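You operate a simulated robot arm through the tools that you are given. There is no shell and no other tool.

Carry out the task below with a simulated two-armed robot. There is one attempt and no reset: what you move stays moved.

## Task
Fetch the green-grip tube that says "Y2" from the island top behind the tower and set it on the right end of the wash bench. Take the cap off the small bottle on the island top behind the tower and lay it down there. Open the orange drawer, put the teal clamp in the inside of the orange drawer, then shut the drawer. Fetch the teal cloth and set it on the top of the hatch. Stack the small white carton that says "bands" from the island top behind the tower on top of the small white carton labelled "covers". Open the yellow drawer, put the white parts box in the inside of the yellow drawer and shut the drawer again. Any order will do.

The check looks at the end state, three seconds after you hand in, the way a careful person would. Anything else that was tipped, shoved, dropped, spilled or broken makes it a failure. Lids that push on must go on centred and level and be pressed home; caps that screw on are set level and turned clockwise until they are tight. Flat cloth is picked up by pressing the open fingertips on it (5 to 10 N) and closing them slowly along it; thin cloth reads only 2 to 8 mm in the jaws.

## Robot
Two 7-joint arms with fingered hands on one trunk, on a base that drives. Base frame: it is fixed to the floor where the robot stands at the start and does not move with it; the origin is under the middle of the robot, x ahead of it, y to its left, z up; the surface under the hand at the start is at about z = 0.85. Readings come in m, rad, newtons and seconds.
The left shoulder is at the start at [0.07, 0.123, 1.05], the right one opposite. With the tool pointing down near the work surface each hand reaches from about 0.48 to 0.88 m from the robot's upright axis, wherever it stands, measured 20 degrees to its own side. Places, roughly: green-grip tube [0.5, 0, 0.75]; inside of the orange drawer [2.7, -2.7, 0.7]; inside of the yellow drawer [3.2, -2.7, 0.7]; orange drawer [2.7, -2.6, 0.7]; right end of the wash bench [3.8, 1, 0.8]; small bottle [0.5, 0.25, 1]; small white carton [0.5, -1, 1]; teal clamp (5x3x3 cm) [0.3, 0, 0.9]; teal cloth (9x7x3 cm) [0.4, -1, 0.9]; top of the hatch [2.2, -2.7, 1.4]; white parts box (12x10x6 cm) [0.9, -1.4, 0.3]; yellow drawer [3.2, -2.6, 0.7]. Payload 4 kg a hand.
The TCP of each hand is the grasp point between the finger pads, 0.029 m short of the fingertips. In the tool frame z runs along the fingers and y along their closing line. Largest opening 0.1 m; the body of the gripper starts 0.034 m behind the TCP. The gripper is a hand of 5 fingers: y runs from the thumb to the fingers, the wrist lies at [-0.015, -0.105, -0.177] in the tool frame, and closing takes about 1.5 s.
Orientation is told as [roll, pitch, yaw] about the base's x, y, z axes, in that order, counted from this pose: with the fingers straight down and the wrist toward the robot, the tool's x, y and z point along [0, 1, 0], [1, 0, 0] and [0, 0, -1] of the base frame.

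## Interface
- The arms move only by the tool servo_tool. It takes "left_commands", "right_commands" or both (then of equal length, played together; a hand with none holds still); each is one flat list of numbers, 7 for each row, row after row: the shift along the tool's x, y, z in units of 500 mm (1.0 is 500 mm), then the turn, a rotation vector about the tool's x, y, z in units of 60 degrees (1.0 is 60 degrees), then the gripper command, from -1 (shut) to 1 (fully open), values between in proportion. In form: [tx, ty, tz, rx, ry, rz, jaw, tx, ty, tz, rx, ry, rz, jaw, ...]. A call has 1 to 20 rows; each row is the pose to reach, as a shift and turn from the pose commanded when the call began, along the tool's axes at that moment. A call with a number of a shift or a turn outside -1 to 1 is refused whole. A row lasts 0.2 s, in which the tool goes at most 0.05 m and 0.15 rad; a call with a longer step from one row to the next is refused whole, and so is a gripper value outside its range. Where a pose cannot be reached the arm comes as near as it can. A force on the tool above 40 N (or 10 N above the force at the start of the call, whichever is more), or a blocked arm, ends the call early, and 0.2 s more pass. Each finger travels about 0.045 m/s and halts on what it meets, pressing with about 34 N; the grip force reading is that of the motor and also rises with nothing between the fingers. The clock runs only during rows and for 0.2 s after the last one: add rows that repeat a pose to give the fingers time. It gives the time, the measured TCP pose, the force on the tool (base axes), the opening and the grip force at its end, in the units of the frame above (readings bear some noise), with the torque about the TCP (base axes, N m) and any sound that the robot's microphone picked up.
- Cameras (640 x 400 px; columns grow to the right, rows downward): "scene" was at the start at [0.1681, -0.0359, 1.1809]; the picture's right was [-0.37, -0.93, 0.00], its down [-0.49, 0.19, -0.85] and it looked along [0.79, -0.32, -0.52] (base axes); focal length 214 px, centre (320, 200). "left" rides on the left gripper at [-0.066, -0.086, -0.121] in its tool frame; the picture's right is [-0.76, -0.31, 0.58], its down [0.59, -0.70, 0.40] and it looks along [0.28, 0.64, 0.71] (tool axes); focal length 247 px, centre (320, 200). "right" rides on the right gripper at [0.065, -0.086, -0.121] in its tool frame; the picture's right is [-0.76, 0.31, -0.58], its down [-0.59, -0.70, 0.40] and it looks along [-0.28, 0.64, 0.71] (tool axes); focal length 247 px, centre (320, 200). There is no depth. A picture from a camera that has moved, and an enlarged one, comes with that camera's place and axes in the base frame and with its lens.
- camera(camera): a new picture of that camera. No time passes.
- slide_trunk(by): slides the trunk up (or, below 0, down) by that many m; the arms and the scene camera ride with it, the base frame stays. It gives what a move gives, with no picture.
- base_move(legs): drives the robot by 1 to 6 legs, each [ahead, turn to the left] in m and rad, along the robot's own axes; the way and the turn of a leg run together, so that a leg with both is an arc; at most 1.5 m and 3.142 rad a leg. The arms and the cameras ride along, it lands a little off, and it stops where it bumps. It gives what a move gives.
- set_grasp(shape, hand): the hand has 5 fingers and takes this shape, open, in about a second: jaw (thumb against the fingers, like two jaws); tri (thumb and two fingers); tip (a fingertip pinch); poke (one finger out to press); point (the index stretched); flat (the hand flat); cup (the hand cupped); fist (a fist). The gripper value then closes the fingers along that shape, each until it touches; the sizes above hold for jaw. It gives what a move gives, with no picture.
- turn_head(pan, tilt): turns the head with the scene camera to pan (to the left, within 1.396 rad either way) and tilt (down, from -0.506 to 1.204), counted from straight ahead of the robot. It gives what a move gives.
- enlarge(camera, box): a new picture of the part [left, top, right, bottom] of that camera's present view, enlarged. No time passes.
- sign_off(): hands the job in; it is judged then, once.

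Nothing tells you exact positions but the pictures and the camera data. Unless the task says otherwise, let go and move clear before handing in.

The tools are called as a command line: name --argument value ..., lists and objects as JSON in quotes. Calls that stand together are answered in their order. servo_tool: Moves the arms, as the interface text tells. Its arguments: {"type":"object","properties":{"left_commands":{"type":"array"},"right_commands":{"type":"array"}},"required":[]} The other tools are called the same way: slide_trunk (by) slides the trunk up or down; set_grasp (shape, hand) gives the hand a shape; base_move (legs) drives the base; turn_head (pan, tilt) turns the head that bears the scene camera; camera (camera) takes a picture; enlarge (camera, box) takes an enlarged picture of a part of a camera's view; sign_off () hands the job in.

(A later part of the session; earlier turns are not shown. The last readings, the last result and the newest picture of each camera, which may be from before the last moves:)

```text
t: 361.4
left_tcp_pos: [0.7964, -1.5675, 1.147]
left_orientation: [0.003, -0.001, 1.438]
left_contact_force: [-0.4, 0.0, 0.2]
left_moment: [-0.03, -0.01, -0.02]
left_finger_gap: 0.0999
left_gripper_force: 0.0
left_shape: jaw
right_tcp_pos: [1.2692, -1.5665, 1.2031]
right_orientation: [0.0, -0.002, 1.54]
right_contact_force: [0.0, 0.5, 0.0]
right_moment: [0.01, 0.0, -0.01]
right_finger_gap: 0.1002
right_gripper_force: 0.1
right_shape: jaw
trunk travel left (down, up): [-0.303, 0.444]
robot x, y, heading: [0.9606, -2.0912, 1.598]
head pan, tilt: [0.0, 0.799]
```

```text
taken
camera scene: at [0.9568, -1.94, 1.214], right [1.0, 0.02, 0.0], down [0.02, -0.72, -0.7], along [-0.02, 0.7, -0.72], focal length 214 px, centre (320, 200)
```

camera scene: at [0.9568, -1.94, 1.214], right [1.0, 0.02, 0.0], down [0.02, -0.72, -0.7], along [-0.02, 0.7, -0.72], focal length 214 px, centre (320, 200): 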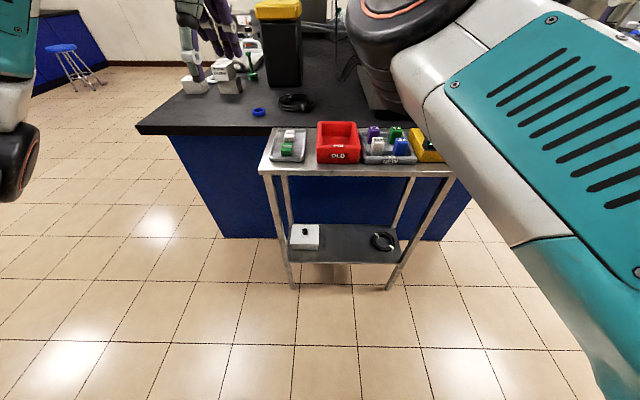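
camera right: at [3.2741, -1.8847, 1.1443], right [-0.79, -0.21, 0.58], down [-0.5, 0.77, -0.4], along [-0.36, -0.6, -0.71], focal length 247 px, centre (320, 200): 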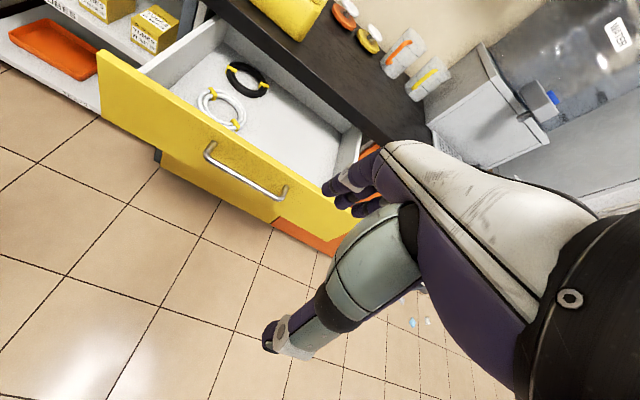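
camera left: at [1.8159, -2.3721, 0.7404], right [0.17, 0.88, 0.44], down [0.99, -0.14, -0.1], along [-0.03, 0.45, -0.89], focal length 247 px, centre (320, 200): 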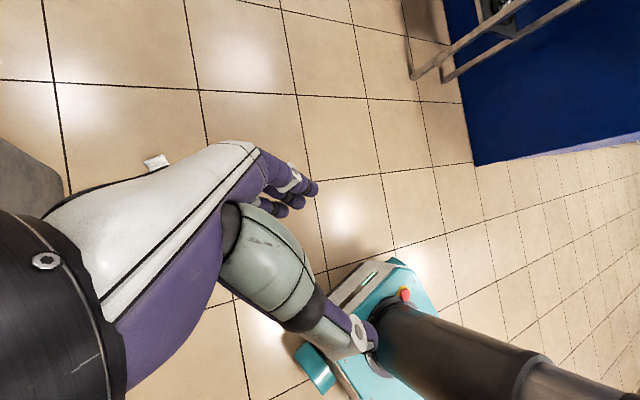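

Now I see the trolley square on, with the white parts box on the lower shelf at the left. Zooming in.

enlarge --camera "scene" --box '[240, 120, 460, 300]'

enlarge --camera "scene" --box '[270, 205, 350, 265]'

camera --camera "left"

```text
2.22 times, centred on (350, 210) of scene
camera zoom: at [0.9568, -1.94, 1.214], right [1.0, 0.02, 0.0], down [0.02, -0.72, -0.7], along [-0.02, 0.7, -0.72], focal length 477 px, centre (253, 178)
```

zoom: 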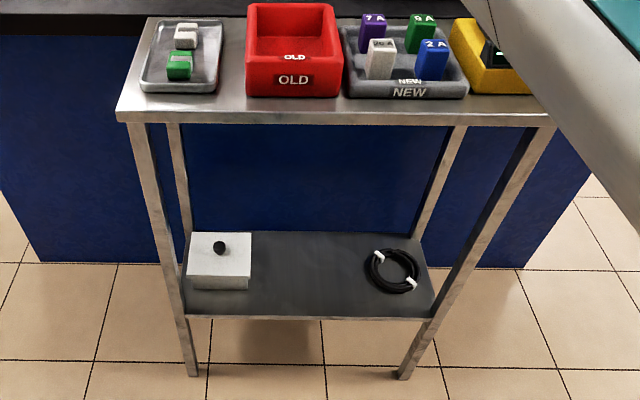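

```text
6.67 times, centred on (310, 235) of scene
camera zoom: at [0.9568, -1.94, 1.214], right [1.0, 0.02, 0.0], down [0.02, -0.72, -0.7], along [-0.02, 0.7, -0.72], focal length 1430 px, centre (387, -33)
```

zoom: 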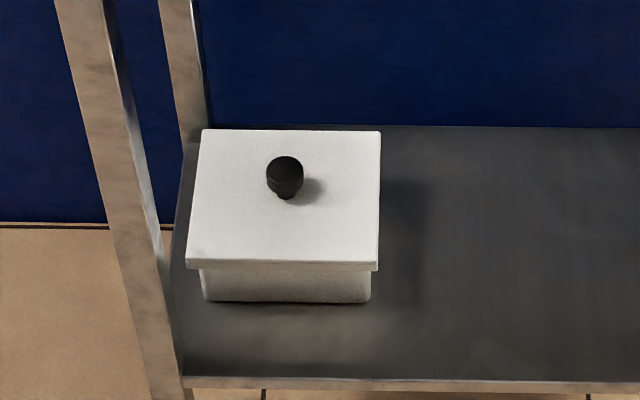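

```text
taken
camera left: at [0.8493, -1.6609, 1.2691], right [0.71, -0.4, -0.58], down [-0.68, -0.62, -0.4], along [-0.2, 0.67, -0.71], focal length 247 px, centre (320, 200)
```

left: 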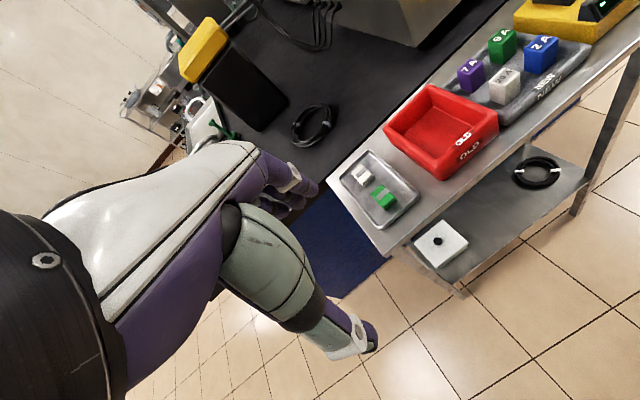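

The box has a lid with a black knob; I estimate it centred near [0.87, -1.38] with the lid top at z ≈ 0.41. I'll back off a bit, turn slightly and lower the trunk so the left hand can reach under the top shelf.

base_move --legs '[[-0.15, 0], [0, -0.2]]'

slide_trunk --by -0.29

turn_head --pan 0.2 --tilt 0.7

camera --camera "scene"

enlarge --camera "scene" --box '[240, 120, 400, 240]'

```text
t: 363.6
left_tcp_pos: [0.9073, -1.6987, 1.1468]
left_orientation: [0.001, 0.001, 1.238]
left_contact_force: [0.4, -0.3, 0.2]
left_moment: [0.01, 0.01, 0.01]
left_finger_gap: 0.0997
left_gripper_force: 0.0
left_shape: jaw
right_tcp_pos: [1.3721, -1.7902, 1.2025]
right_orientation: [0.002, -0.001, 1.341]
right_contact_force: [0.6, 0.2, -0.3]
right_moment: [-0.01, 0.04, 0.02]
right_finger_gap: 0.0997
right_gripper_force: 0.0
right_shape: jaw
trunk travel left (down, up): [-0.303, 0.444]
robot x, y, heading: [0.9636, -2.2382, 1.392]
head pan, tilt: [0.0, 0.799]
```

```text
t: 366.5
left_tcp_pos: [0.9069, -1.6982, 0.8578]
left_orientation: [0.0, 0.0, 1.239]
left_contact_force: [-0.1, 0.3, 0.4]
left_moment: [0.0, 0.02, 0.01]
left_finger_gap: 0.1001
left_gripper_force: 0.0
left_shape: jaw
right_tcp_pos: [1.3903, -1.6885, 0.745]
right_orientation: [-0.018, 0.344, 1.338]
right_contact_force: [-0.2, 0.2, 1.6]
right_moment: [-0.01, 0.04, 0.01]
right_finger_gap: 0.0998
right_gripper_force: 0.1
right_shape: jaw
trunk travel left (down, up): [-0.013, 0.734]
robot x, y, heading: [0.9659, -2.2448, 1.392]
head pan, tilt: [0.0, 0.799]
```

```text
t: 367.2
left_tcp_pos: [0.9063, -1.6975, 0.8574]
left_orientation: [0.001, -0.001, 1.238]
left_contact_force: [-0.9, 0.3, 0.0]
left_moment: [0.0, 0.02, -0.03]
left_finger_gap: 0.0998
left_gripper_force: 0.1
left_shape: jaw
right_tcp_pos: [1.3893, -1.6885, 0.7459]
right_orientation: [-0.022, 0.345, 1.336]
right_contact_force: [0.1, -0.2, 0.4]
right_moment: [0.02, 0.0, -0.01]
right_finger_gap: 0.1
right_gripper_force: 0.1
right_shape: jaw
trunk travel left (down, up): [-0.013, 0.734]
robot x, y, heading: [0.9613, -2.2409, 1.391]
head pan, tilt: [0.201, 0.7]
```

```text
taken
camera scene: at [0.9948, -1.9735, 0.9173], right [1.0, 0.02, 0.0], down [0.02, -0.64, -0.76], along [-0.02, 0.76, -0.64], focal length 214 px, centre (320, 200)
```

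scene: 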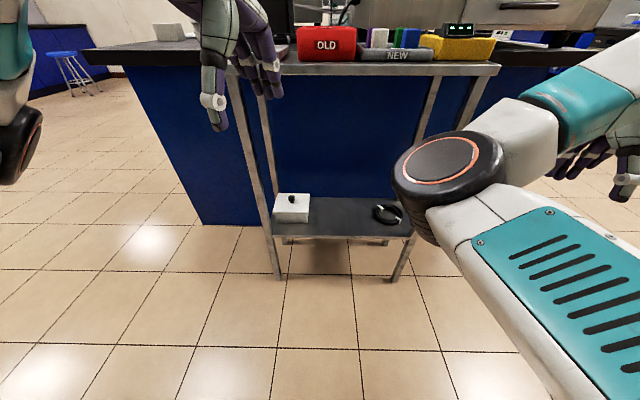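

```text
3.33 times, centred on (320, 180) of scene
camera zoom: at [0.9948, -1.9735, 0.9173], right [1.0, 0.02, 0.0], down [0.02, -0.64, -0.76], along [-0.02, 0.76, -0.64], focal length 715 px, centre (320, 267)
```

zoom: 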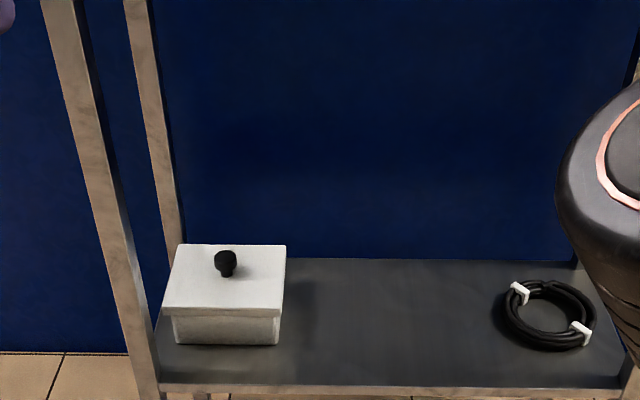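

The knob is at about [0.870, -1.350], top z ≈ 0.41, and the shelf at z ≈ 0.325. I'll lower the left hand in front of the trolley to z ≈ 0.46, and tuck the right hand back.

servo_tool --left_commands '[0.006, -0.008, 0.09, 0, 0, 0, 1, 0.012, -0.016, 0.18, 0, 0, 0, 1, 0.018, -0.024, 0.27, 0, 0, 0, 1, 0.024, -0.033, 0.36, 0, 0, 0, 1, 0.03, -0.042, 0.45, 0, 0, 0, 1, 0.036, -0.05, 0.54, 0, 0, 0, 1, 0.042, -0.058, 0.63, 0, 0, 0, 1, 0.048, -0.066, 0.72, 0, 0, 0, 1, 0.053, -0.066, 0.794, 0, 0, 0, 1, 0.053, -0.066, 0.794, 0, 0, 0, 1]' --right_commands '[-0.024, -0.05, -0.027, -0.047, 0, 0, 1, -0.048, -0.1, -0.054, -0.094, 0, 0, 1, -0.072, -0.15, -0.081, -0.141, 0, 0, 1, -0.096, -0.2, -0.108, -0.188, 0, 0, 1, -0.12, -0.25, -0.135, -0.235, 0, 0, 1, -0.144, -0.3, -0.162, -0.282, 0, 0, 1, -0.167, -0.354, -0.192, -0.33, 0, 0, 1, -0.167, -0.354, -0.192, -0.33, 0, 0, 1, -0.167, -0.354, -0.192, -0.33, 0, 0, 1, -0.167, -0.354, -0.192, -0.33, 0, 0, 1]'

camera --camera "scene"

camera --camera "left"

```text
t: 369.4
left_tcp_pos: [0.8705, -1.7208, 0.461]
left_orientation: [0.002, -0.001, 1.241]
left_contact_force: [0.0, -0.3, -0.8]
left_moment: [0.01, 0.03, 0.0]
left_finger_gap: 0.0999
left_gripper_force: 0.1
left_shape: jaw
left hand out of reach, approached as far as the arm can: row 4, 5, 6, 7
right_tcp_pos: [1.4382, -1.8363, 0.8961]
right_orientation: [-0.017, -0.003, 1.345]
right_contact_force: [0.6, -0.7, 0.2]
right_moment: [-0.04, -0.02, 0.0]
right_finger_gap: 0.1001
right_gripper_force: 0.1
right_shape: jaw
trunk travel left (down, up): [-0.013, 0.734]
robot x, y, heading: [0.9658, -2.2384, 1.395]
head pan, tilt: [0.201, 0.7]
```

```text
taken
camera scene: at [0.9947, -1.9735, 0.9173], right [1.0, 0.02, 0.0], down [0.02, -0.64, -0.76], along [-0.02, 0.76, -0.64], focal length 214 px, centre (320, 200)
```

scene: 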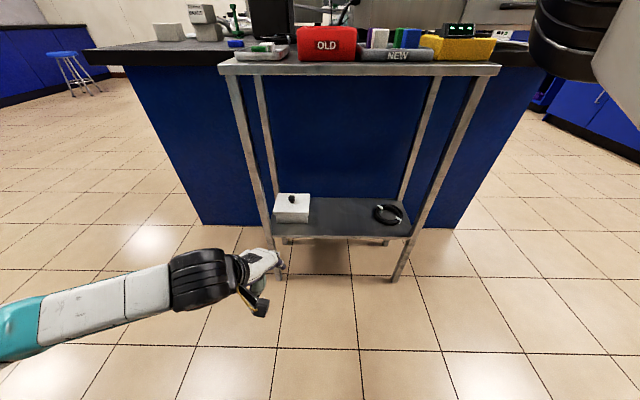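

```text
taken
camera left: at [0.9041, -1.8236, 0.5826], right [0.62, -0.54, -0.58], down [-0.79, -0.47, -0.4], along [-0.06, 0.7, -0.71], focal length 247 px, centre (320, 200)
```

left: 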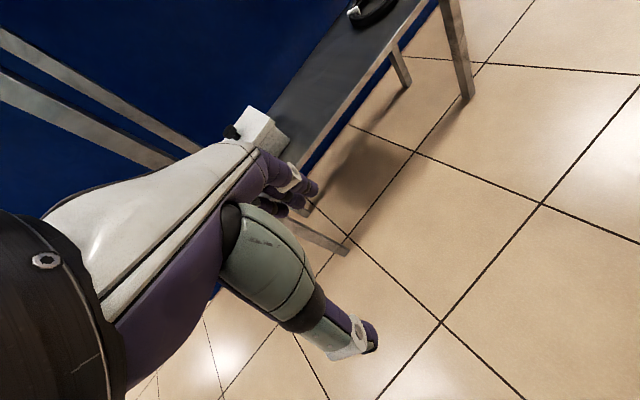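

The left forearm would pass close to the trolley leg, so the right hand is the safer choice for this box. I'll raise the left hand and reposition the base further left.

servo_tool --left_commands '[0, -0.03, -0.09, 0, 0, 0, 1, 0, -0.06, -0.18, 0, 0, 0, 1, 0, -0.09, -0.27, 0, 0, 0, 1, 0, -0.12, -0.36, 0, 0, 0, 1, 0, -0.12, -0.45, 0, 0, 0, 1, 0, -0.12, -0.54, 0, 0, 0, 1, 0, -0.12, -0.63, 0, 0, 0, 1, 0, -0.12, -0.72, 0, 0, 0, 1, 0, -0.12, -0.8, 0, 0, 0, 1, 0, -0.12, -0.8, 0, 0, 0, 1]'

base_move --legs '[[0, 1.75], [0.33, 0], [0, -1.45]]'

turn_head --pan -0.3 --tilt 0.7

camera --camera "scene"

```text
t: 371.6
left_tcp_pos: [0.8512, -1.7785, 0.8615]
left_orientation: [0.001, 0.0, 1.241]
left_contact_force: [0.2, -0.3, -0.4]
left_moment: [-0.03, 0.01, -0.01]
left_finger_gap: 0.1004
left_gripper_force: 0.0
left_shape: jaw
left hand out of reach, approached as far as the arm can: row 1, 2, 3, 4, 5, 6, 7
right_tcp_pos: [1.4389, -1.8369, 0.895]
right_orientation: [-0.017, -0.003, 1.345]
right_contact_force: [0.5, -0.5, -0.8]
right_moment: [-0.01, -0.01, -0.02]
right_finger_gap: 0.1
right_gripper_force: 0.0
right_shape: jaw
trunk travel left (down, up): [-0.013, 0.734]
robot x, y, heading: [0.9676, -2.241, 1.391]
head pan, tilt: [0.201, 0.7]
```

```text
t: 381.9
left_tcp_pos: [0.38, -1.8459, 0.8619]
left_orientation: [0.001, 0.0, 1.56]
left_contact_force: [0.3, -0.5, -0.4]
left_moment: [0.0, -0.05, 0.04]
left_finger_gap: 0.1001
left_gripper_force: 0.2
left_shape: jaw
right_tcp_pos: [0.9556, -1.7173, 0.895]
right_orientation: [-0.018, -0.004, 1.665]
right_contact_force: [-0.4, 0.3, -0.3]
right_moment: [0.01, 0.02, 0.0]
right_finger_gap: 0.0999
right_gripper_force: 0.1
right_shape: jaw
trunk travel left (down, up): [-0.013, 0.734]
robot x, y, heading: [0.6369, -2.2522, 1.716]
head pan, tilt: [0.201, 0.7]
```

```text
t: 382.8
left_tcp_pos: [0.3798, -1.8476, 0.8612]
left_orientation: [0.002, 0.001, 1.563]
left_contact_force: [-0.3, -0.4, -0.4]
left_moment: [0.02, 0.0, -0.01]
left_finger_gap: 0.1
left_gripper_force: 0.1
left_shape: jaw
right_tcp_pos: [0.9546, -1.7173, 0.8953]
right_orientation: [-0.016, -0.002, 1.664]
right_contact_force: [-0.2, 0.0, 0.2]
right_moment: [0.02, 0.0, -0.01]
right_finger_gap: 0.1
right_gripper_force: 0.1
right_shape: jaw
trunk travel left (down, up): [-0.013, 0.734]
robot x, y, heading: [0.6318, -2.2551, 1.712]
head pan, tilt: [-0.3, 0.7]
```

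```text
taken
camera scene: at [0.6189, -1.9834, 0.9173], right [0.99, -0.15, 0.0], down [-0.1, -0.64, -0.76], along [0.12, 0.76, -0.64], focal length 214 px, centre (320, 200)
```

scene: 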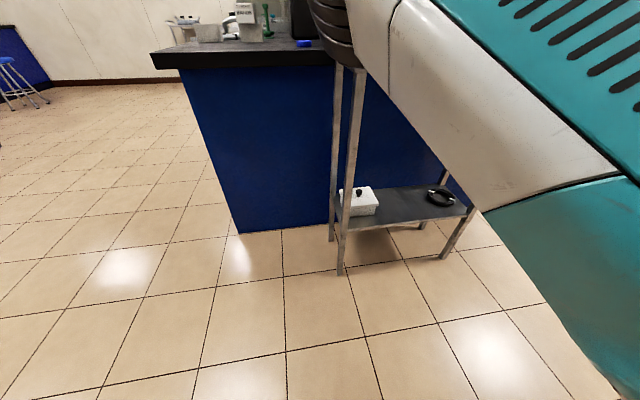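

Good position. I'll lower the right hand in front of the shelf to z ≈ 0.46.

servo_tool --right_commands '[0.015, 0.009, 0.087, 0, 0, 0, 1, 0.031, 0.018, 0.174, 0, 0, 0, 1, 0.046, 0.026, 0.261, 0, 0, 0, 1, 0.061, 0.035, 0.348, 0, 0, 0, 1, 0.077, 0.044, 0.435, 0, 0, 0, 1, 0.092, 0.053, 0.522, 0, 0, 0, 1, 0.107, 0.062, 0.609, 0, 0, 0, 1, 0.122, 0.07, 0.696, 0, 0, 0, 1, 0.138, 0.079, 0.783, 0, 0, 0, 1, 0.153, 0.088, 0.87, 0, 0, 0, 1, 0.153, 0.088, 0.87, 0, 0, 0, 1]'

camera --camera "scene"

camera --camera "right"

```text
t: 385.2
left_tcp_pos: [0.379, -1.8458, 0.8604]
left_orientation: [0.002, 0.001, 1.562]
left_contact_force: [-0.1, 0.5, 0.2]
left_moment: [-0.03, -0.03, 0.01]
left_finger_gap: 0.1001
left_gripper_force: 0.0
left_shape: jaw
right_tcp_pos: [0.8817, -1.6787, 0.4593]
right_orientation: [-0.019, -0.002, 1.665]
right_contact_force: [-0.8, -0.1, -0.1]
right_moment: [0.0, 0.0, 0.01]
right_finger_gap: 0.1
right_gripper_force: 0.2
right_shape: jaw
right hand out of reach, approached as far as the arm can: row 5, 6, 7
trunk travel left (down, up): [-0.013, 0.734]
robot x, y, heading: [0.6316, -2.253, 1.716]
head pan, tilt: [-0.3, 0.7]
```

```text
taken
camera scene: at [0.619, -1.9834, 0.9174], right [0.99, -0.16, 0.0], down [-0.1, -0.64, -0.76], along [0.12, 0.76, -0.64], focal length 214 px, centre (320, 200)
```

scene: 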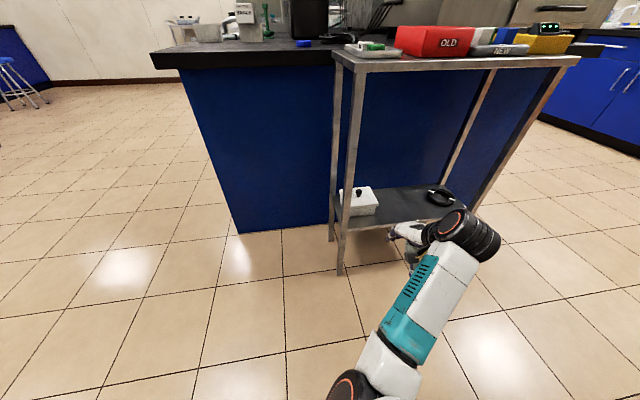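

```text
taken
camera right: at [0.822, -1.7702, 0.5785], right [0.71, 0.37, 0.59], down [0.66, -0.64, -0.39], along [0.23, 0.67, -0.71], focal length 247 px, centre (320, 200)
```

right: 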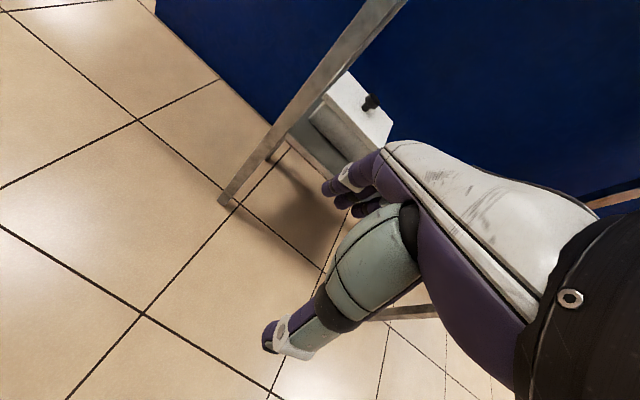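

The wrist camera bracket would pass close to the trolley leg at this yaw. I'll turn the hand by about 0.53 rad so the bracket swings inward.

servo_tool --right_commands '[0, 0, 0, 0, 0, -0.13, 1, 0, 0, 0, 0, 0, -0.26, 1, 0, 0, 0, 0, 0, -0.39, 1, 0, 0, 0, 0, 0, -0.511, 1, 0, 0, 0, 0, 0, -0.511, 1]'

camera --camera "right"

camera --camera "scene"

```text
t: 386.4
left_tcp_pos: [0.3791, -1.8462, 0.8617]
left_orientation: [0.002, 0.0, 1.56]
left_contact_force: [0.3, -0.2, -0.6]
left_moment: [-0.01, -0.01, -0.03]
left_finger_gap: 0.0999
left_gripper_force: 0.0
left_shape: jaw
right_tcp_pos: [0.8831, -1.6809, 0.4594]
right_orientation: [-0.016, 0.009, 2.202]
right_contact_force: [-0.4, 0.7, -0.1]
right_moment: [-0.01, 0.03, 0.01]
right_finger_gap: 0.0999
right_gripper_force: 0.1
right_shape: jaw
trunk travel left (down, up): [-0.013, 0.734]
robot x, y, heading: [0.6326, -2.2495, 1.716]
head pan, tilt: [-0.3, 0.7]
```

```text
taken
camera right: at [0.8778, -1.7878, 0.5792], right [0.42, 0.69, 0.59], down [0.9, -0.22, -0.38], along [-0.14, 0.69, -0.71], focal length 247 px, centre (320, 200)
```

right: 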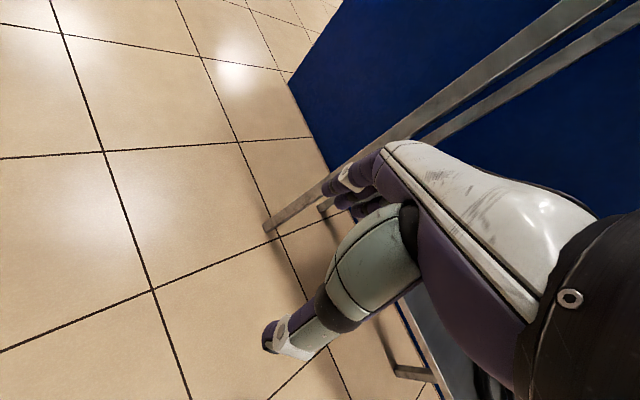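

```text
taken
camera scene: at [0.619, -1.9834, 0.9173], right [0.99, -0.16, 0.0], down [-0.1, -0.64, -0.76], along [0.12, 0.76, -0.64], focal length 214 px, centre (320, 200)
```

scene: 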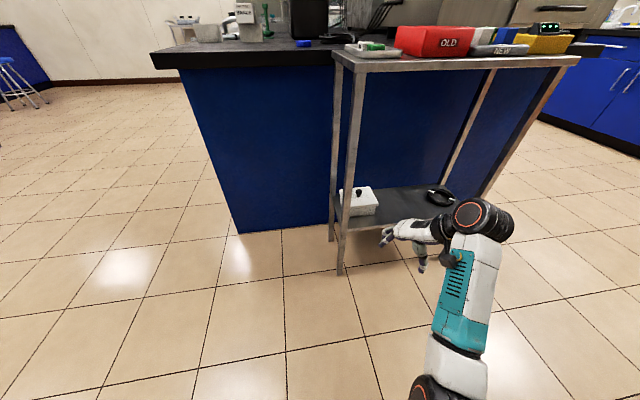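

The posture is good: the hand comes in from the southeast. I'll square the base to the trolley and drive forward 0.2 m, bringing the hand in between the legs.

base_move --legs '[[0, -0.145], [0.17, 0]]'

camera --camera "right"

camera --camera "scene"

```text
t: 388.5
left_tcp_pos: [0.4416, -1.6479, 0.8617]
left_orientation: [0.003, 0.0, 1.415]
left_contact_force: [0.3, -0.1, -0.9]
left_moment: [0.0, 0.0, -0.01]
left_finger_gap: 0.0999
left_gripper_force: 0.1
left_shape: jaw
right_tcp_pos: [0.9635, -1.5565, 0.4591]
right_orientation: [-0.016, 0.01, 2.056]
right_contact_force: [0.3, -0.6, 0.4]
right_moment: [-0.01, -0.01, 0.0]
right_finger_gap: 0.1004
right_gripper_force: 0.0
right_shape: jaw
trunk travel left (down, up): [-0.013, 0.734]
robot x, y, heading: [0.6299, -2.0835, 1.566]
head pan, tilt: [-0.3, 0.7]
```

```text
taken
camera right: at [0.9422, -1.6619, 0.5793], right [0.52, 0.62, 0.59], down [0.86, -0.35, -0.38], along [-0.04, 0.7, -0.71], focal length 247 px, centre (320, 200)
```

right: 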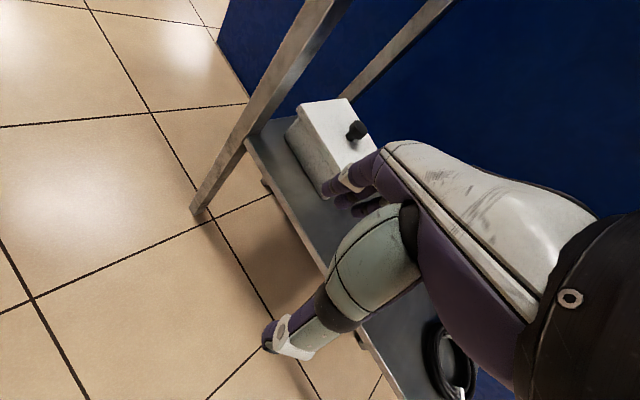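

```text
taken
camera scene: at [0.6583, -1.8183, 0.9173], right [0.95, -0.3, 0.0], down [-0.19, -0.62, -0.76], along [0.23, 0.73, -0.64], focal length 214 px, centre (320, 200)
```

scene: 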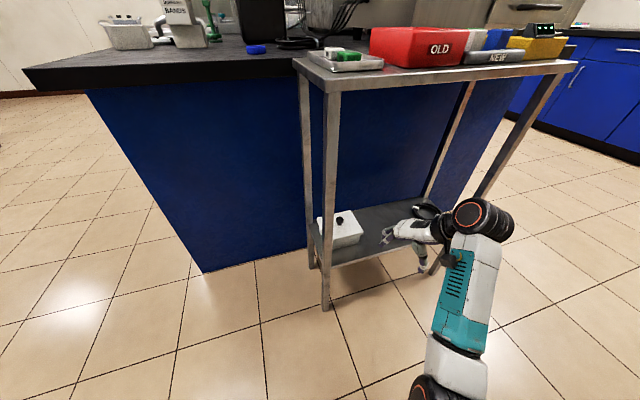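

The knob measures [0.870, -1.351, 0.40]. I'll move straight in over it, fingertips passing just above the knob.

servo_tool --right_commands '[-0.006, 0.08, -0.02, 0, 0, 0, 1, -0.011, 0.16, -0.02, 0, 0, 0, 1, -0.017, 0.25, -0.02, 0, 0, 0, 1, -0.022, 0.34, -0.02, 0, 0, 0, 1, -0.028, 0.42, -0.02, 0, 0, 0, 1, -0.028, 0.45, -0.02, 0, 0, 0, 1, -0.028, 0.45, -0.02, 0, 0, 0, 1]'

camera --camera "right"

enlarge --camera "scene" --box '[270, 160, 510, 330]'

```text
t: 390.1
left_tcp_pos: [0.4415, -1.6479, 0.8617]
left_orientation: [0.0, 0.0, 1.416]
left_contact_force: [-1.0, 0.0, -0.4]
left_moment: [0.0, 0.01, 0.01]
left_finger_gap: 0.1001
left_gripper_force: 0.0
left_shape: jaw
right_tcp_pos: [0.8685, -1.3502, 0.4666]
right_orientation: [-0.016, 0.008, 2.055]
right_contact_force: [0.7, 0.1, -0.2]
right_moment: [0.0, 0.0, 0.04]
right_finger_gap: 0.0999
right_gripper_force: 0.0
right_shape: jaw
trunk travel left (down, up): [-0.013, 0.734]
robot x, y, heading: [0.6346, -2.0871, 1.564]
head pan, tilt: [-0.3, 0.7]
```

```text
taken
camera right: at [0.849, -1.4551, 0.586], right [0.52, 0.62, 0.59], down [0.86, -0.35, -0.38], along [-0.04, 0.7, -0.71], focal length 247 px, centre (320, 200)
```

right: 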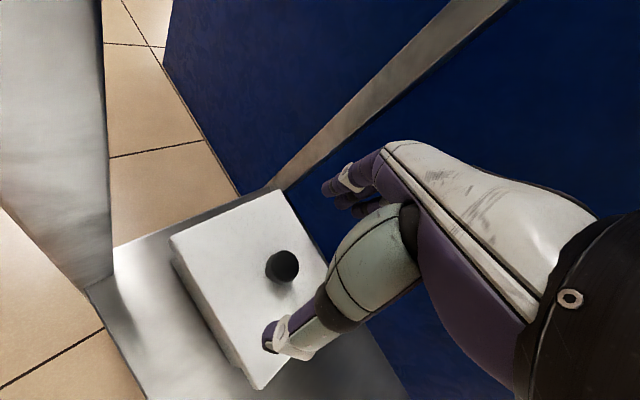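

```text
2.35 times, centred on (390, 245) of scene
camera zoom: at [0.6583, -1.8183, 0.9173], right [0.95, -0.3, 0.0], down [-0.19, -0.62, -0.76], along [0.23, 0.73, -0.64], focal length 505 px, centre (155, 94)
```

zoom: 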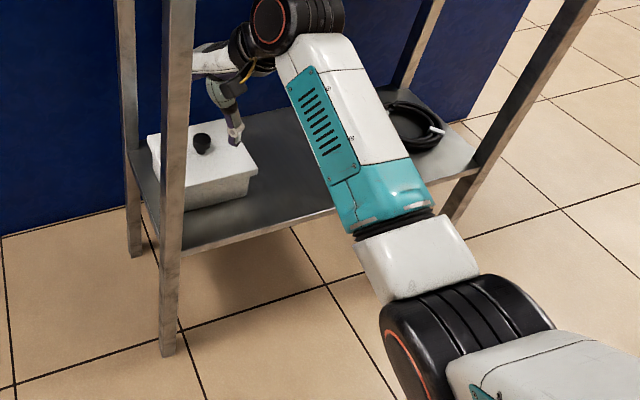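

Perfectly over the knob. Lowering 4 cm and closing on it.

servo_tool --right_commands '[-0.003, 0.0, 0.04, 0, 0, 0, 1, -0.003, 0.0, 0.075, 0, 0, 0, 1, -0.003, 0, 0.086, 0, 0, 0, 1, -0.003, 0, 0.086, 0, 0, 0, 0.5, -0.003, 0, 0.086, 0, 0, 0, 0.0, -0.003, 0, 0.086, 0, 0, 0, -0.4, -0.003, 0, 0.086, 0, 0, 0, -0.7, -0.003, 0, 0.086, 0, 0, 0, -1, -0.003, 0, 0.086, 0, 0, 0, -1, -0.003, 0, 0.086, 0, 0, 0, -1, -0.003, 0, 0.086, 0, 0, 0, -1, -0.003, 0, 0.086, 0, 0, 0, -1]'

camera --camera "right"

```text
t: 392.7
left_tcp_pos: [0.4401, -1.6478, 0.8612]
left_orientation: [0.002, 0.0, 1.415]
left_contact_force: [0.0, -0.3, 0.0]
left_moment: [0.03, -0.04, -0.03]
left_finger_gap: 0.1
left_gripper_force: 0.1
left_shape: jaw
right_tcp_pos: [0.8722, -1.3497, 0.4232]
right_orientation: [-0.016, 0.009, 2.054]
right_contact_force: [-0.1, -0.5, 0.4]
right_moment: [0.03, 0.02, -0.01]
right_finger_gap: 0.0172
right_gripper_force: 34.2
right_shape: jaw
trunk travel left (down, up): [-0.013, 0.734]
robot x, y, heading: [0.6331, -2.0864, 1.569]
head pan, tilt: [-0.3, 0.7]
```

```text
taken
camera right: at [0.852, -1.4547, 0.5433], right [0.52, 0.62, 0.59], down [0.86, -0.35, -0.38], along [-0.04, 0.7, -0.71], focal length 247 px, centre (320, 200)
```

right: 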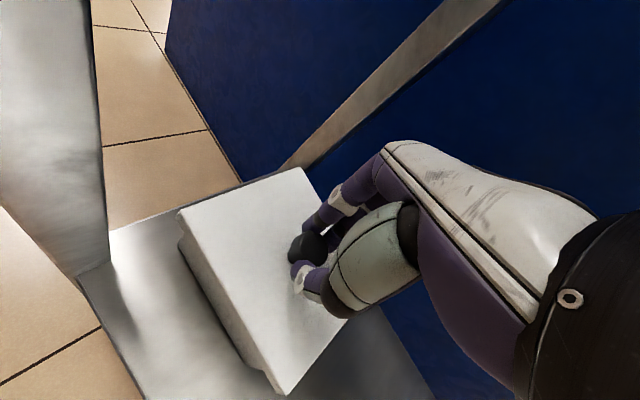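

The knob is gripped. I'll lift just 1 cm and see whether the box comes along with its lid.

servo_tool --right_commands '[0, 0, -0.006, 0, 0, 0, -1, 0, 0, -0.012, 0, 0, 0, -1, 0, 0, -0.02, 0, 0, 0, -1, 0, 0, -0.02, 0, 0, 0, -1]'

enlarge --camera "right" --box '[80, 140, 400, 400]'

enlarge --camera "scene" --box '[310, 180, 410, 260]'

```text
t: 393.7
left_tcp_pos: [0.4414, -1.6466, 0.8611]
left_orientation: [0.0, 0.0, 1.416]
left_contact_force: [0.1, 0.8, -0.1]
left_moment: [0.02, -0.02, -0.03]
left_finger_gap: 0.0999
left_gripper_force: 0.1
left_shape: jaw
right_tcp_pos: [0.8724, -1.3507, 0.4335]
right_orientation: [-0.016, 0.01, 2.055]
right_contact_force: [0.4, 0.1, -2.2]
right_moment: [-0.02, -0.01, -0.02]
right_finger_gap: 0.0172
right_gripper_force: 33.9
right_shape: jaw
trunk travel left (down, up): [-0.013, 0.734]
robot x, y, heading: [0.6324, -2.0868, 1.567]
head pan, tilt: [-0.3, 0.7]
```

```text
1.54 times, centred on (240, 270) of right
camera zoom: at [0.8517, -1.4556, 0.5538], right [0.52, 0.62, 0.59], down [0.86, -0.35, -0.38], along [-0.04, 0.7, -0.71], focal length 380 px, centre (443, 92)
```

zoom: 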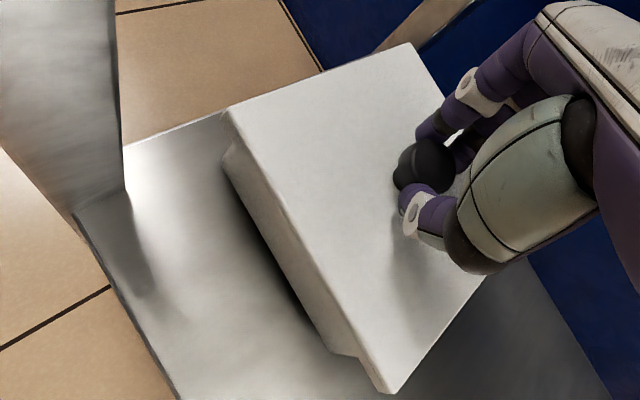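

```text
5.00 times, centred on (360, 220) of scene
camera zoom: at [0.6583, -1.8181, 0.9172], right [0.95, -0.3, 0.0], down [-0.19, -0.62, -0.76], along [0.23, 0.73, -0.64], focal length 1072 px, centre (120, 100)
```

zoom: 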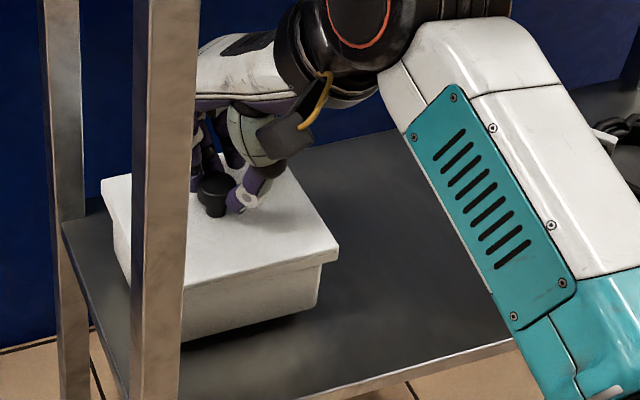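

The whole box lifts together with the lid. I'll raise it 4 cm more and bring it out along the same path, gently.

servo_tool --right_commands '[0, 0, -0.03, 0, 0, 0, -1, 0, 0, -0.06, 0, 0, 0, -1, 0, 0, -0.075, 0, 0, 0, -1, 0.005, -0.05, -0.075, 0, 0, 0, -1, 0.01, -0.11, -0.075, 0, 0, 0, -1, 0.014, -0.18, -0.075, 0, 0, 0, -1, 0.018, -0.25, -0.075, 0, 0, 0, -1, 0.022, -0.32, -0.075, 0, 0, 0, -1, 0.026, -0.39, -0.075, 0, 0, 0, -1, 0.028, -0.45, -0.075, 0, 0, 0, -1, 0.028, -0.45, -0.075, 0, 0, 0, -1]'

camera --camera "right"

camera --camera "scene"

```text
t: 396.1
left_tcp_pos: [0.4419, -1.6481, 0.8617]
left_orientation: [0.001, 0.0, 1.416]
left_contact_force: [0.1, -0.3, 0.5]
left_moment: [0.0, -0.03, -0.02]
left_finger_gap: 0.0997
left_gripper_force: 0.0
left_shape: jaw
right_tcp_pos: [0.9642, -1.557, 0.4745]
right_orientation: [-0.014, 0.008, 2.056]
right_contact_force: [-0.7, 0.2, -2.0]
right_moment: [-0.03, 0.0, 0.0]
right_finger_gap: 0.0172
right_gripper_force: 34.1
right_shape: jaw
trunk travel left (down, up): [-0.013, 0.734]
robot x, y, heading: [0.6368, -2.0849, 1.57]
head pan, tilt: [-0.3, 0.7]
```

```text
taken
camera right: at [0.9425, -1.6613, 0.5943], right [0.52, 0.62, 0.59], down [0.86, -0.35, -0.38], along [-0.04, 0.7, -0.71], focal length 247 px, centre (320, 200)
```

right: 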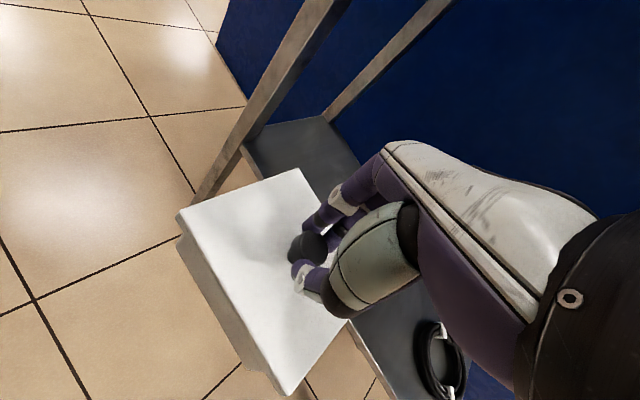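

```text
taken
camera scene: at [0.6584, -1.8182, 0.9173], right [0.95, -0.3, 0.0], down [-0.19, -0.62, -0.76], along [0.23, 0.73, -0.64], focal length 214 px, centre (320, 200)
```

scene: 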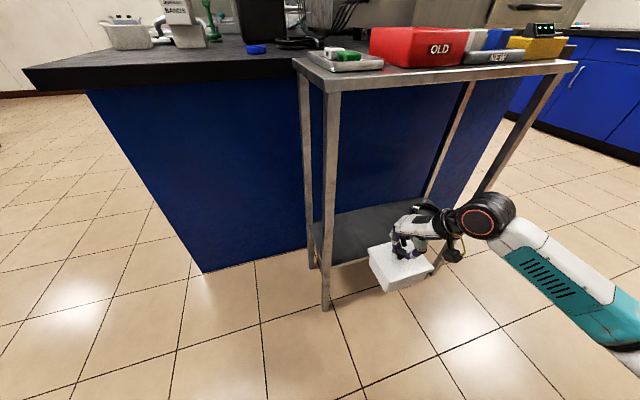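

The box is clear of the shelf. I'll back off and raise the trunk to carry height.

base_move --legs '[[-0.2, 0]]'

slide_trunk --by 0.45

camera --camera "right"

camera --camera "scene"

```text
t: 397.7
left_tcp_pos: [0.4426, -1.8508, 0.8616]
left_orientation: [0.001, 0.001, 1.41]
left_contact_force: [-0.1, 0.4, -0.1]
left_moment: [0.02, 0.0, 0.0]
left_finger_gap: 0.1002
left_gripper_force: 0.0
left_shape: jaw
right_tcp_pos: [0.9649, -1.7611, 0.4735]
right_orientation: [-0.016, 0.01, 2.051]
right_contact_force: [0.0, 0.1, -2.5]
right_moment: [0.04, 0.03, -0.02]
right_finger_gap: 0.0173
right_gripper_force: 33.8
right_shape: jaw
trunk travel left (down, up): [-0.013, 0.734]
robot x, y, heading: [0.631, -2.2897, 1.56]
head pan, tilt: [-0.3, 0.7]
```

```text
refused: 0.45 is not a number from -0.4 to 0.4
```

```text
taken
camera right: at [0.9439, -1.8657, 0.5941], right [0.52, 0.62, 0.59], down [0.85, -0.35, -0.38], along [-0.03, 0.7, -0.71], focal length 247 px, centre (320, 200)
```

right: 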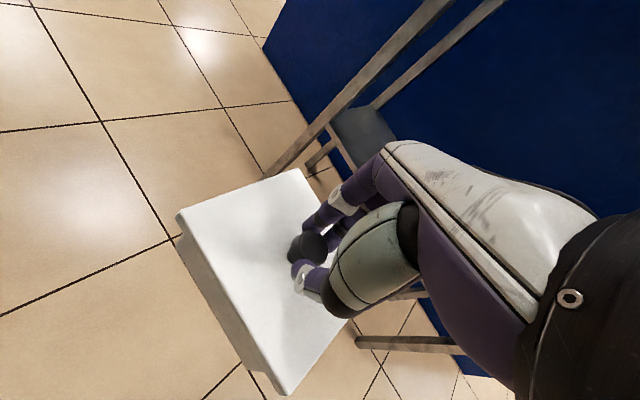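

```text
taken
camera scene: at [0.6591, -2.0214, 0.9173], right [0.95, -0.3, 0.0], down [-0.19, -0.61, -0.76], along [0.23, 0.73, -0.64], focal length 214 px, centre (320, 200)
```

scene: 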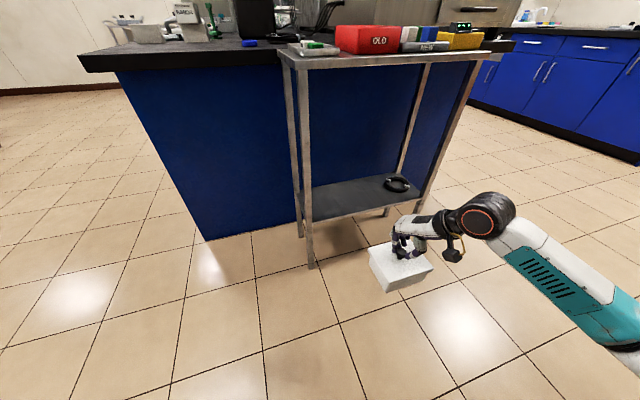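

slide_trunk --by 0.4

base_move --legs '[[0, -1.2], [0.75, 0], [0.75, 0]]'

turn_head --pan -0.4 --tilt 0.4

camera --camera "scene"

```text
t: 401.5
left_tcp_pos: [0.4427, -1.8502, 1.2614]
left_orientation: [0.0, 0.0, 1.41]
left_contact_force: [-0.7, 0.2, 0.3]
left_moment: [-0.01, 0.0, 0.01]
left_finger_gap: 0.1
left_gripper_force: 0.1
left_shape: jaw
right_tcp_pos: [0.9649, -1.7603, 0.8726]
right_orientation: [-0.014, 0.007, 2.051]
right_contact_force: [-0.3, 0.0, -2.4]
right_moment: [0.0, -0.01, 0.01]
right_finger_gap: 0.0173
right_gripper_force: 34.1
right_shape: jaw
trunk travel left (down, up): [-0.413, 0.334]
robot x, y, heading: [0.6323, -2.2912, 1.568]
head pan, tilt: [-0.3, 0.7]
```

```text
t: 412.2
left_tcp_pos: [2.3515, -1.4017, 1.2603]
left_orientation: [0.002, 0.003, 0.222]
left_contact_force: [0.1, -0.9, -0.4]
left_moment: [-0.02, -0.02, -0.02]
left_finger_gap: 0.1001
left_gripper_force: 0.0
left_shape: jaw
right_tcp_pos: [2.6293, -1.8541, 0.8723]
right_orientation: [-0.015, 0.009, 0.859]
right_contact_force: [1.3, 0.2, -2.0]
right_moment: [0.03, 0.02, 0.01]
right_finger_gap: 0.0171
right_gripper_force: 33.7
right_shape: jaw
trunk travel left (down, up): [-0.413, 0.334]
robot x, y, heading: [2.0163, -1.7425, 0.377]
head pan, tilt: [-0.3, 0.7]
```

```text
t: 413.0
left_tcp_pos: [2.3514, -1.4033, 1.2611]
left_orientation: [0.001, 0.0, 0.222]
left_contact_force: [0.2, -0.1, -0.3]
left_moment: [-0.05, 0.01, 0.01]
left_finger_gap: 0.1001
left_gripper_force: 0.0
left_shape: jaw
right_tcp_pos: [2.6279, -1.8548, 0.8726]
right_orientation: [-0.016, 0.009, 0.862]
right_contact_force: [0.2, 0.8, -1.8]
right_moment: [-0.01, 0.0, -0.01]
right_finger_gap: 0.0172
right_gripper_force: 34.1
right_shape: jaw
trunk travel left (down, up): [-0.413, 0.334]
robot x, y, heading: [2.0115, -1.7444, 0.371]
head pan, tilt: [-0.4, 0.4]
```

```text
taken
camera scene: at [2.148, -1.7292, 1.3611], right [-0.02, -1.0, 0.0], down [-0.39, 0.01, -0.92], along [0.92, -0.02, -0.39], focal length 214 px, centre (320, 200)
```

scene: 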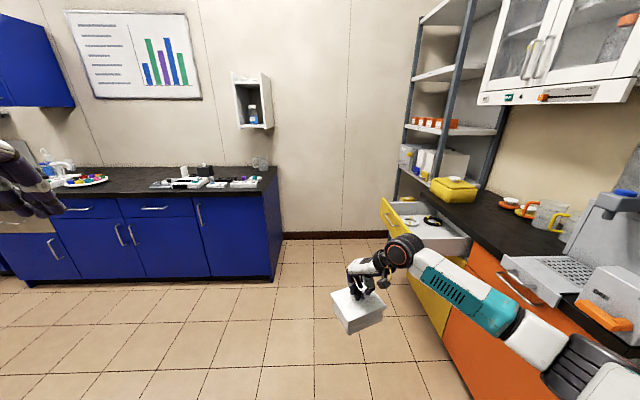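

The view is good: the open yellow drawer is ahead right, and the wash bench's right end is at about [3.62, -1.37]. I'll raise the trunk so the box clears the drawer front, then drive up and turn toward the drawer.

slide_trunk --by 0.15

base_move --legs '[[0, -0.22], [0.93, 0], [0, -1.0]]'

turn_head --pan -0.2 --tilt 0.7

camera --camera "scene"

camera --camera "right"

```text
t: 414.8
left_tcp_pos: [2.35, -1.4031, 1.4115]
left_orientation: [0.001, -0.001, 0.223]
left_contact_force: [0.7, -0.3, 0.0]
left_moment: [0.01, 0.01, -0.03]
left_finger_gap: 0.0998
left_gripper_force: 0.0
left_shape: jaw
right_tcp_pos: [2.6279, -1.8538, 1.0232]
right_orientation: [-0.013, 0.009, 0.861]
right_contact_force: [-0.3, 0.2, -2.2]
right_moment: [0.02, 0.02, 0.01]
right_finger_gap: 0.0168
right_gripper_force: 33.8
right_shape: jaw
trunk travel left (down, up): [-0.563, 0.184]
robot x, y, heading: [2.0131, -1.7436, 0.373]
head pan, tilt: [-0.4, 0.4]
```

```text
t: 423.0
left_tcp_pos: [3.3511, -1.8013, 1.4122]
left_orientation: [0.001, -0.002, -0.99]
left_contact_force: [-0.7, 1.0, 0.5]
left_moment: [-0.02, -0.01, 0.02]
left_finger_gap: 0.1004
left_gripper_force: 0.1
left_shape: jaw
right_tcp_pos: [3.0259, -2.2201, 1.0241]
right_orientation: [-0.015, 0.007, -0.352]
right_contact_force: [0.8, 0.1, -2.7]
right_moment: [-0.02, 0.0, -0.04]
right_finger_gap: 0.017
right_gripper_force: 34.1
right_shape: jaw
trunk travel left (down, up): [-0.563, 0.184]
robot x, y, heading: [2.9177, -1.6068, -0.836]
head pan, tilt: [-0.4, 0.4]
```

```text
t: 423.8
left_tcp_pos: [3.3504, -1.8014, 1.4118]
left_orientation: [0.002, 0.0, -0.989]
left_contact_force: [-0.2, 0.0, -0.2]
left_moment: [0.02, -0.03, -0.05]
left_finger_gap: 0.0999
left_gripper_force: 0.1
left_shape: jaw
right_tcp_pos: [3.026, -2.2196, 1.0243]
right_orientation: [-0.017, 0.008, -0.35]
right_contact_force: [0.2, 0.1, -2.0]
right_moment: [0.04, 0.02, -0.02]
right_finger_gap: 0.017
right_gripper_force: 33.9
right_shape: jaw
trunk travel left (down, up): [-0.563, 0.184]
robot x, y, heading: [2.9148, -1.6027, -0.84]
head pan, tilt: [-0.201, 0.7]
```

```text
taken
camera scene: at [2.9758, -1.7022, 1.4857], right [-0.86, -0.51, 0.0], down [-0.33, 0.55, -0.77], along [0.39, -0.66, -0.64], focal length 214 px, centre (320, 200)
```

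scene: 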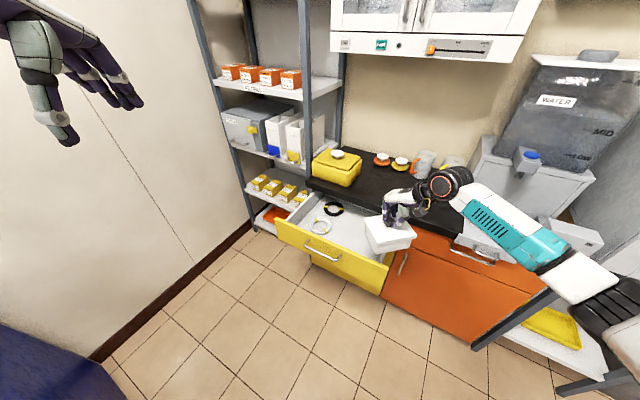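

```text
taken
camera right: at [2.9688, -2.1263, 1.144], right [0.04, -0.81, 0.59], down [-0.87, -0.32, -0.38], along [0.5, -0.49, -0.71], focal length 247 px, centre (320, 200)
```

right: 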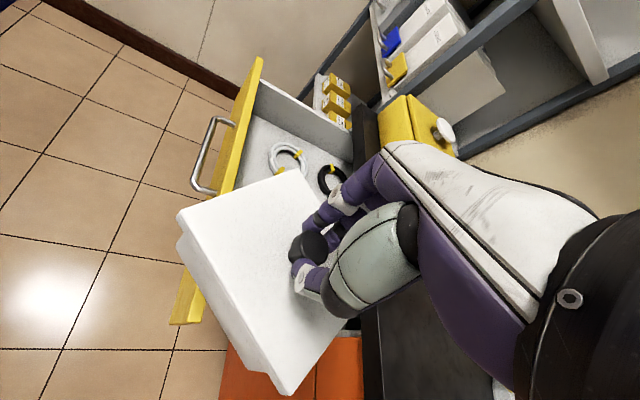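

The box is above the drawer's right front corner. I'll rotate it to line up with the drawer and move it over the free area at about [3.12, -2.33].

servo_tool --right_commands '[-0.024, 0.042, 0, 0, 0, 0.117, -1, -0.047, 0.084, 0, 0, 0, 0.234, -1, -0.071, 0.126, 0, 0, 0, 0.351, -1, -0.095, 0.168, 0, 0, 0, 0.468, -1, -0.118, 0.21, 0, 0, 0, 0.585, -1, -0.142, 0.252, 0, 0, 0, 0.703, -1, -0.142, 0.252, 0, 0, 0, 0.703, -1]'

camera --camera "right"

enlarge --camera "scene" --box '[260, 150, 480, 310]'

```text
t: 425.4
left_tcp_pos: [3.3498, -1.8026, 1.4117]
left_orientation: [0.003, -0.001, -0.989]
left_contact_force: [0.3, 0.5, 0.0]
left_moment: [0.03, 0.0, 0.0]
left_finger_gap: 0.1002
left_gripper_force: 0.0
left_shape: jaw
right_tcp_pos: [3.1183, -2.3306, 1.0234]
right_orientation: [-0.016, -0.004, -1.089]
right_contact_force: [0.0, 0.2, -2.9]
right_moment: [-0.01, 0.02, -0.01]
right_finger_gap: 0.0169
right_gripper_force: 34.0
right_shape: jaw
trunk travel left (down, up): [-0.563, 0.184]
robot x, y, heading: [2.9164, -1.6056, -0.84]
head pan, tilt: [-0.201, 0.7]
```

```text
taken
camera right: at [3.1383, -2.2212, 1.1429], right [-0.52, -0.62, 0.59], down [-0.85, 0.35, -0.39], along [0.04, -0.71, -0.71], focal length 247 px, centre (320, 200)
```

right: 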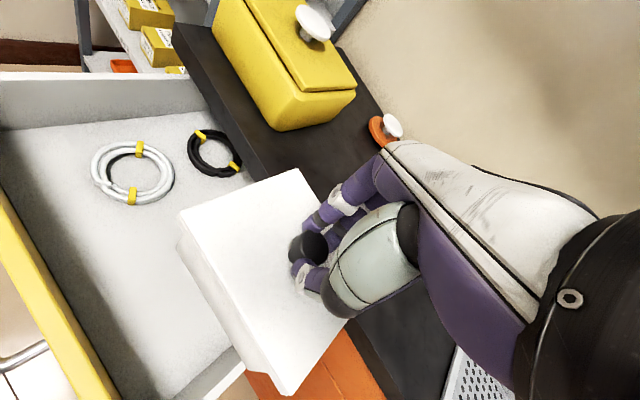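

```text
2.50 times, centred on (370, 230) of scene
camera zoom: at [2.9752, -1.7021, 1.4856], right [-0.86, -0.51, 0.0], down [-0.33, 0.56, -0.76], along [0.39, -0.66, -0.64], focal length 536 px, centre (195, 125)
```

zoom: 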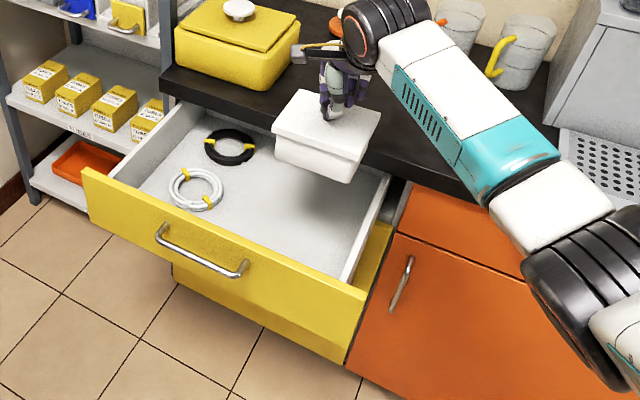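

The box is above the free right part of the drawer and inside the opening. I'll nudge it 3 cm left for wall clearance and lower it in.

servo_tool --right_commands '[0.027, 0.014, 0, 0, 0, 0, -1, 0.053, 0.028, 0.04, 0, 0, 0, -1, 0.053, 0.028, 0.11, 0, 0, 0, -1, 0.053, 0.028, 0.18, 0, 0, 0, -1, 0.053, 0.028, 0.25, 0, 0, 0, -1, 0.053, 0.028, 0.25, 0, 0, 0, -1]'

camera --camera "right"

enlarge --camera "scene" --box '[260, 150, 480, 310]'

```text
t: 426.8
left_tcp_pos: [3.3493, -1.8003, 1.4118]
left_orientation: [0.0, 0.0, -0.989]
left_contact_force: [-0.2, 0.7, 0.1]
left_moment: [0.01, -0.02, 0.01]
left_finger_gap: 0.1001
left_gripper_force: 0.0
left_shape: jaw
right_tcp_pos: [3.1481, -2.3314, 0.8976]
right_orientation: [-0.016, -0.004, -1.087]
right_contact_force: [0.6, -0.3, -2.4]
right_moment: [-0.02, -0.02, 0.0]
right_finger_gap: 0.0172
right_gripper_force: 34.2
right_shape: jaw
trunk travel left (down, up): [-0.563, 0.184]
robot x, y, heading: [2.91, -1.608, -0.834]
head pan, tilt: [-0.201, 0.7]
```

```text
taken
camera right: at [3.167, -2.2234, 1.0177], right [-0.52, -0.62, 0.59], down [-0.85, 0.34, -0.39], along [0.04, -0.71, -0.71], focal length 247 px, centre (320, 200)
```

right: 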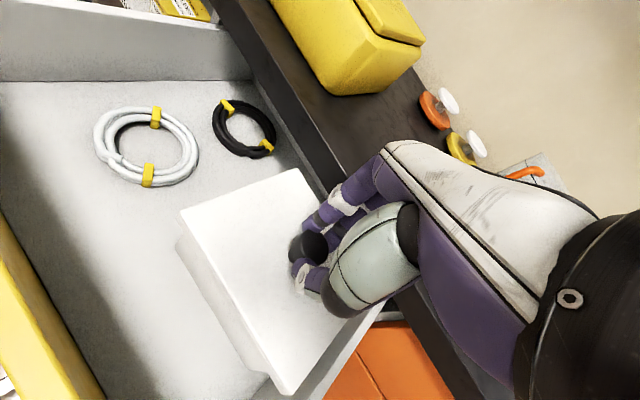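

```text
2.50 times, centred on (370, 230) of scene
camera zoom: at [2.9757, -1.702, 1.4856], right [-0.86, -0.51, 0.0], down [-0.33, 0.56, -0.76], along [0.39, -0.66, -0.64], focal length 536 px, centre (195, 125)
```

zoom: 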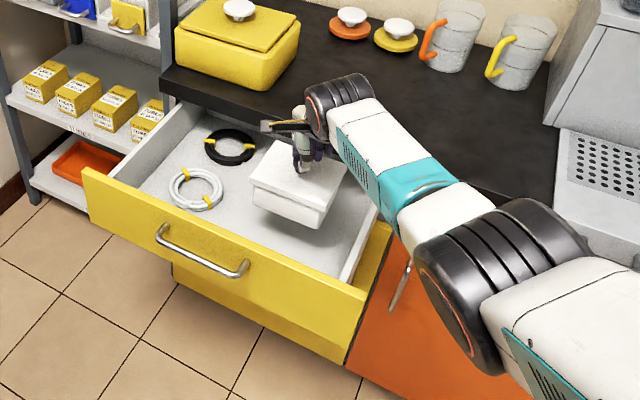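

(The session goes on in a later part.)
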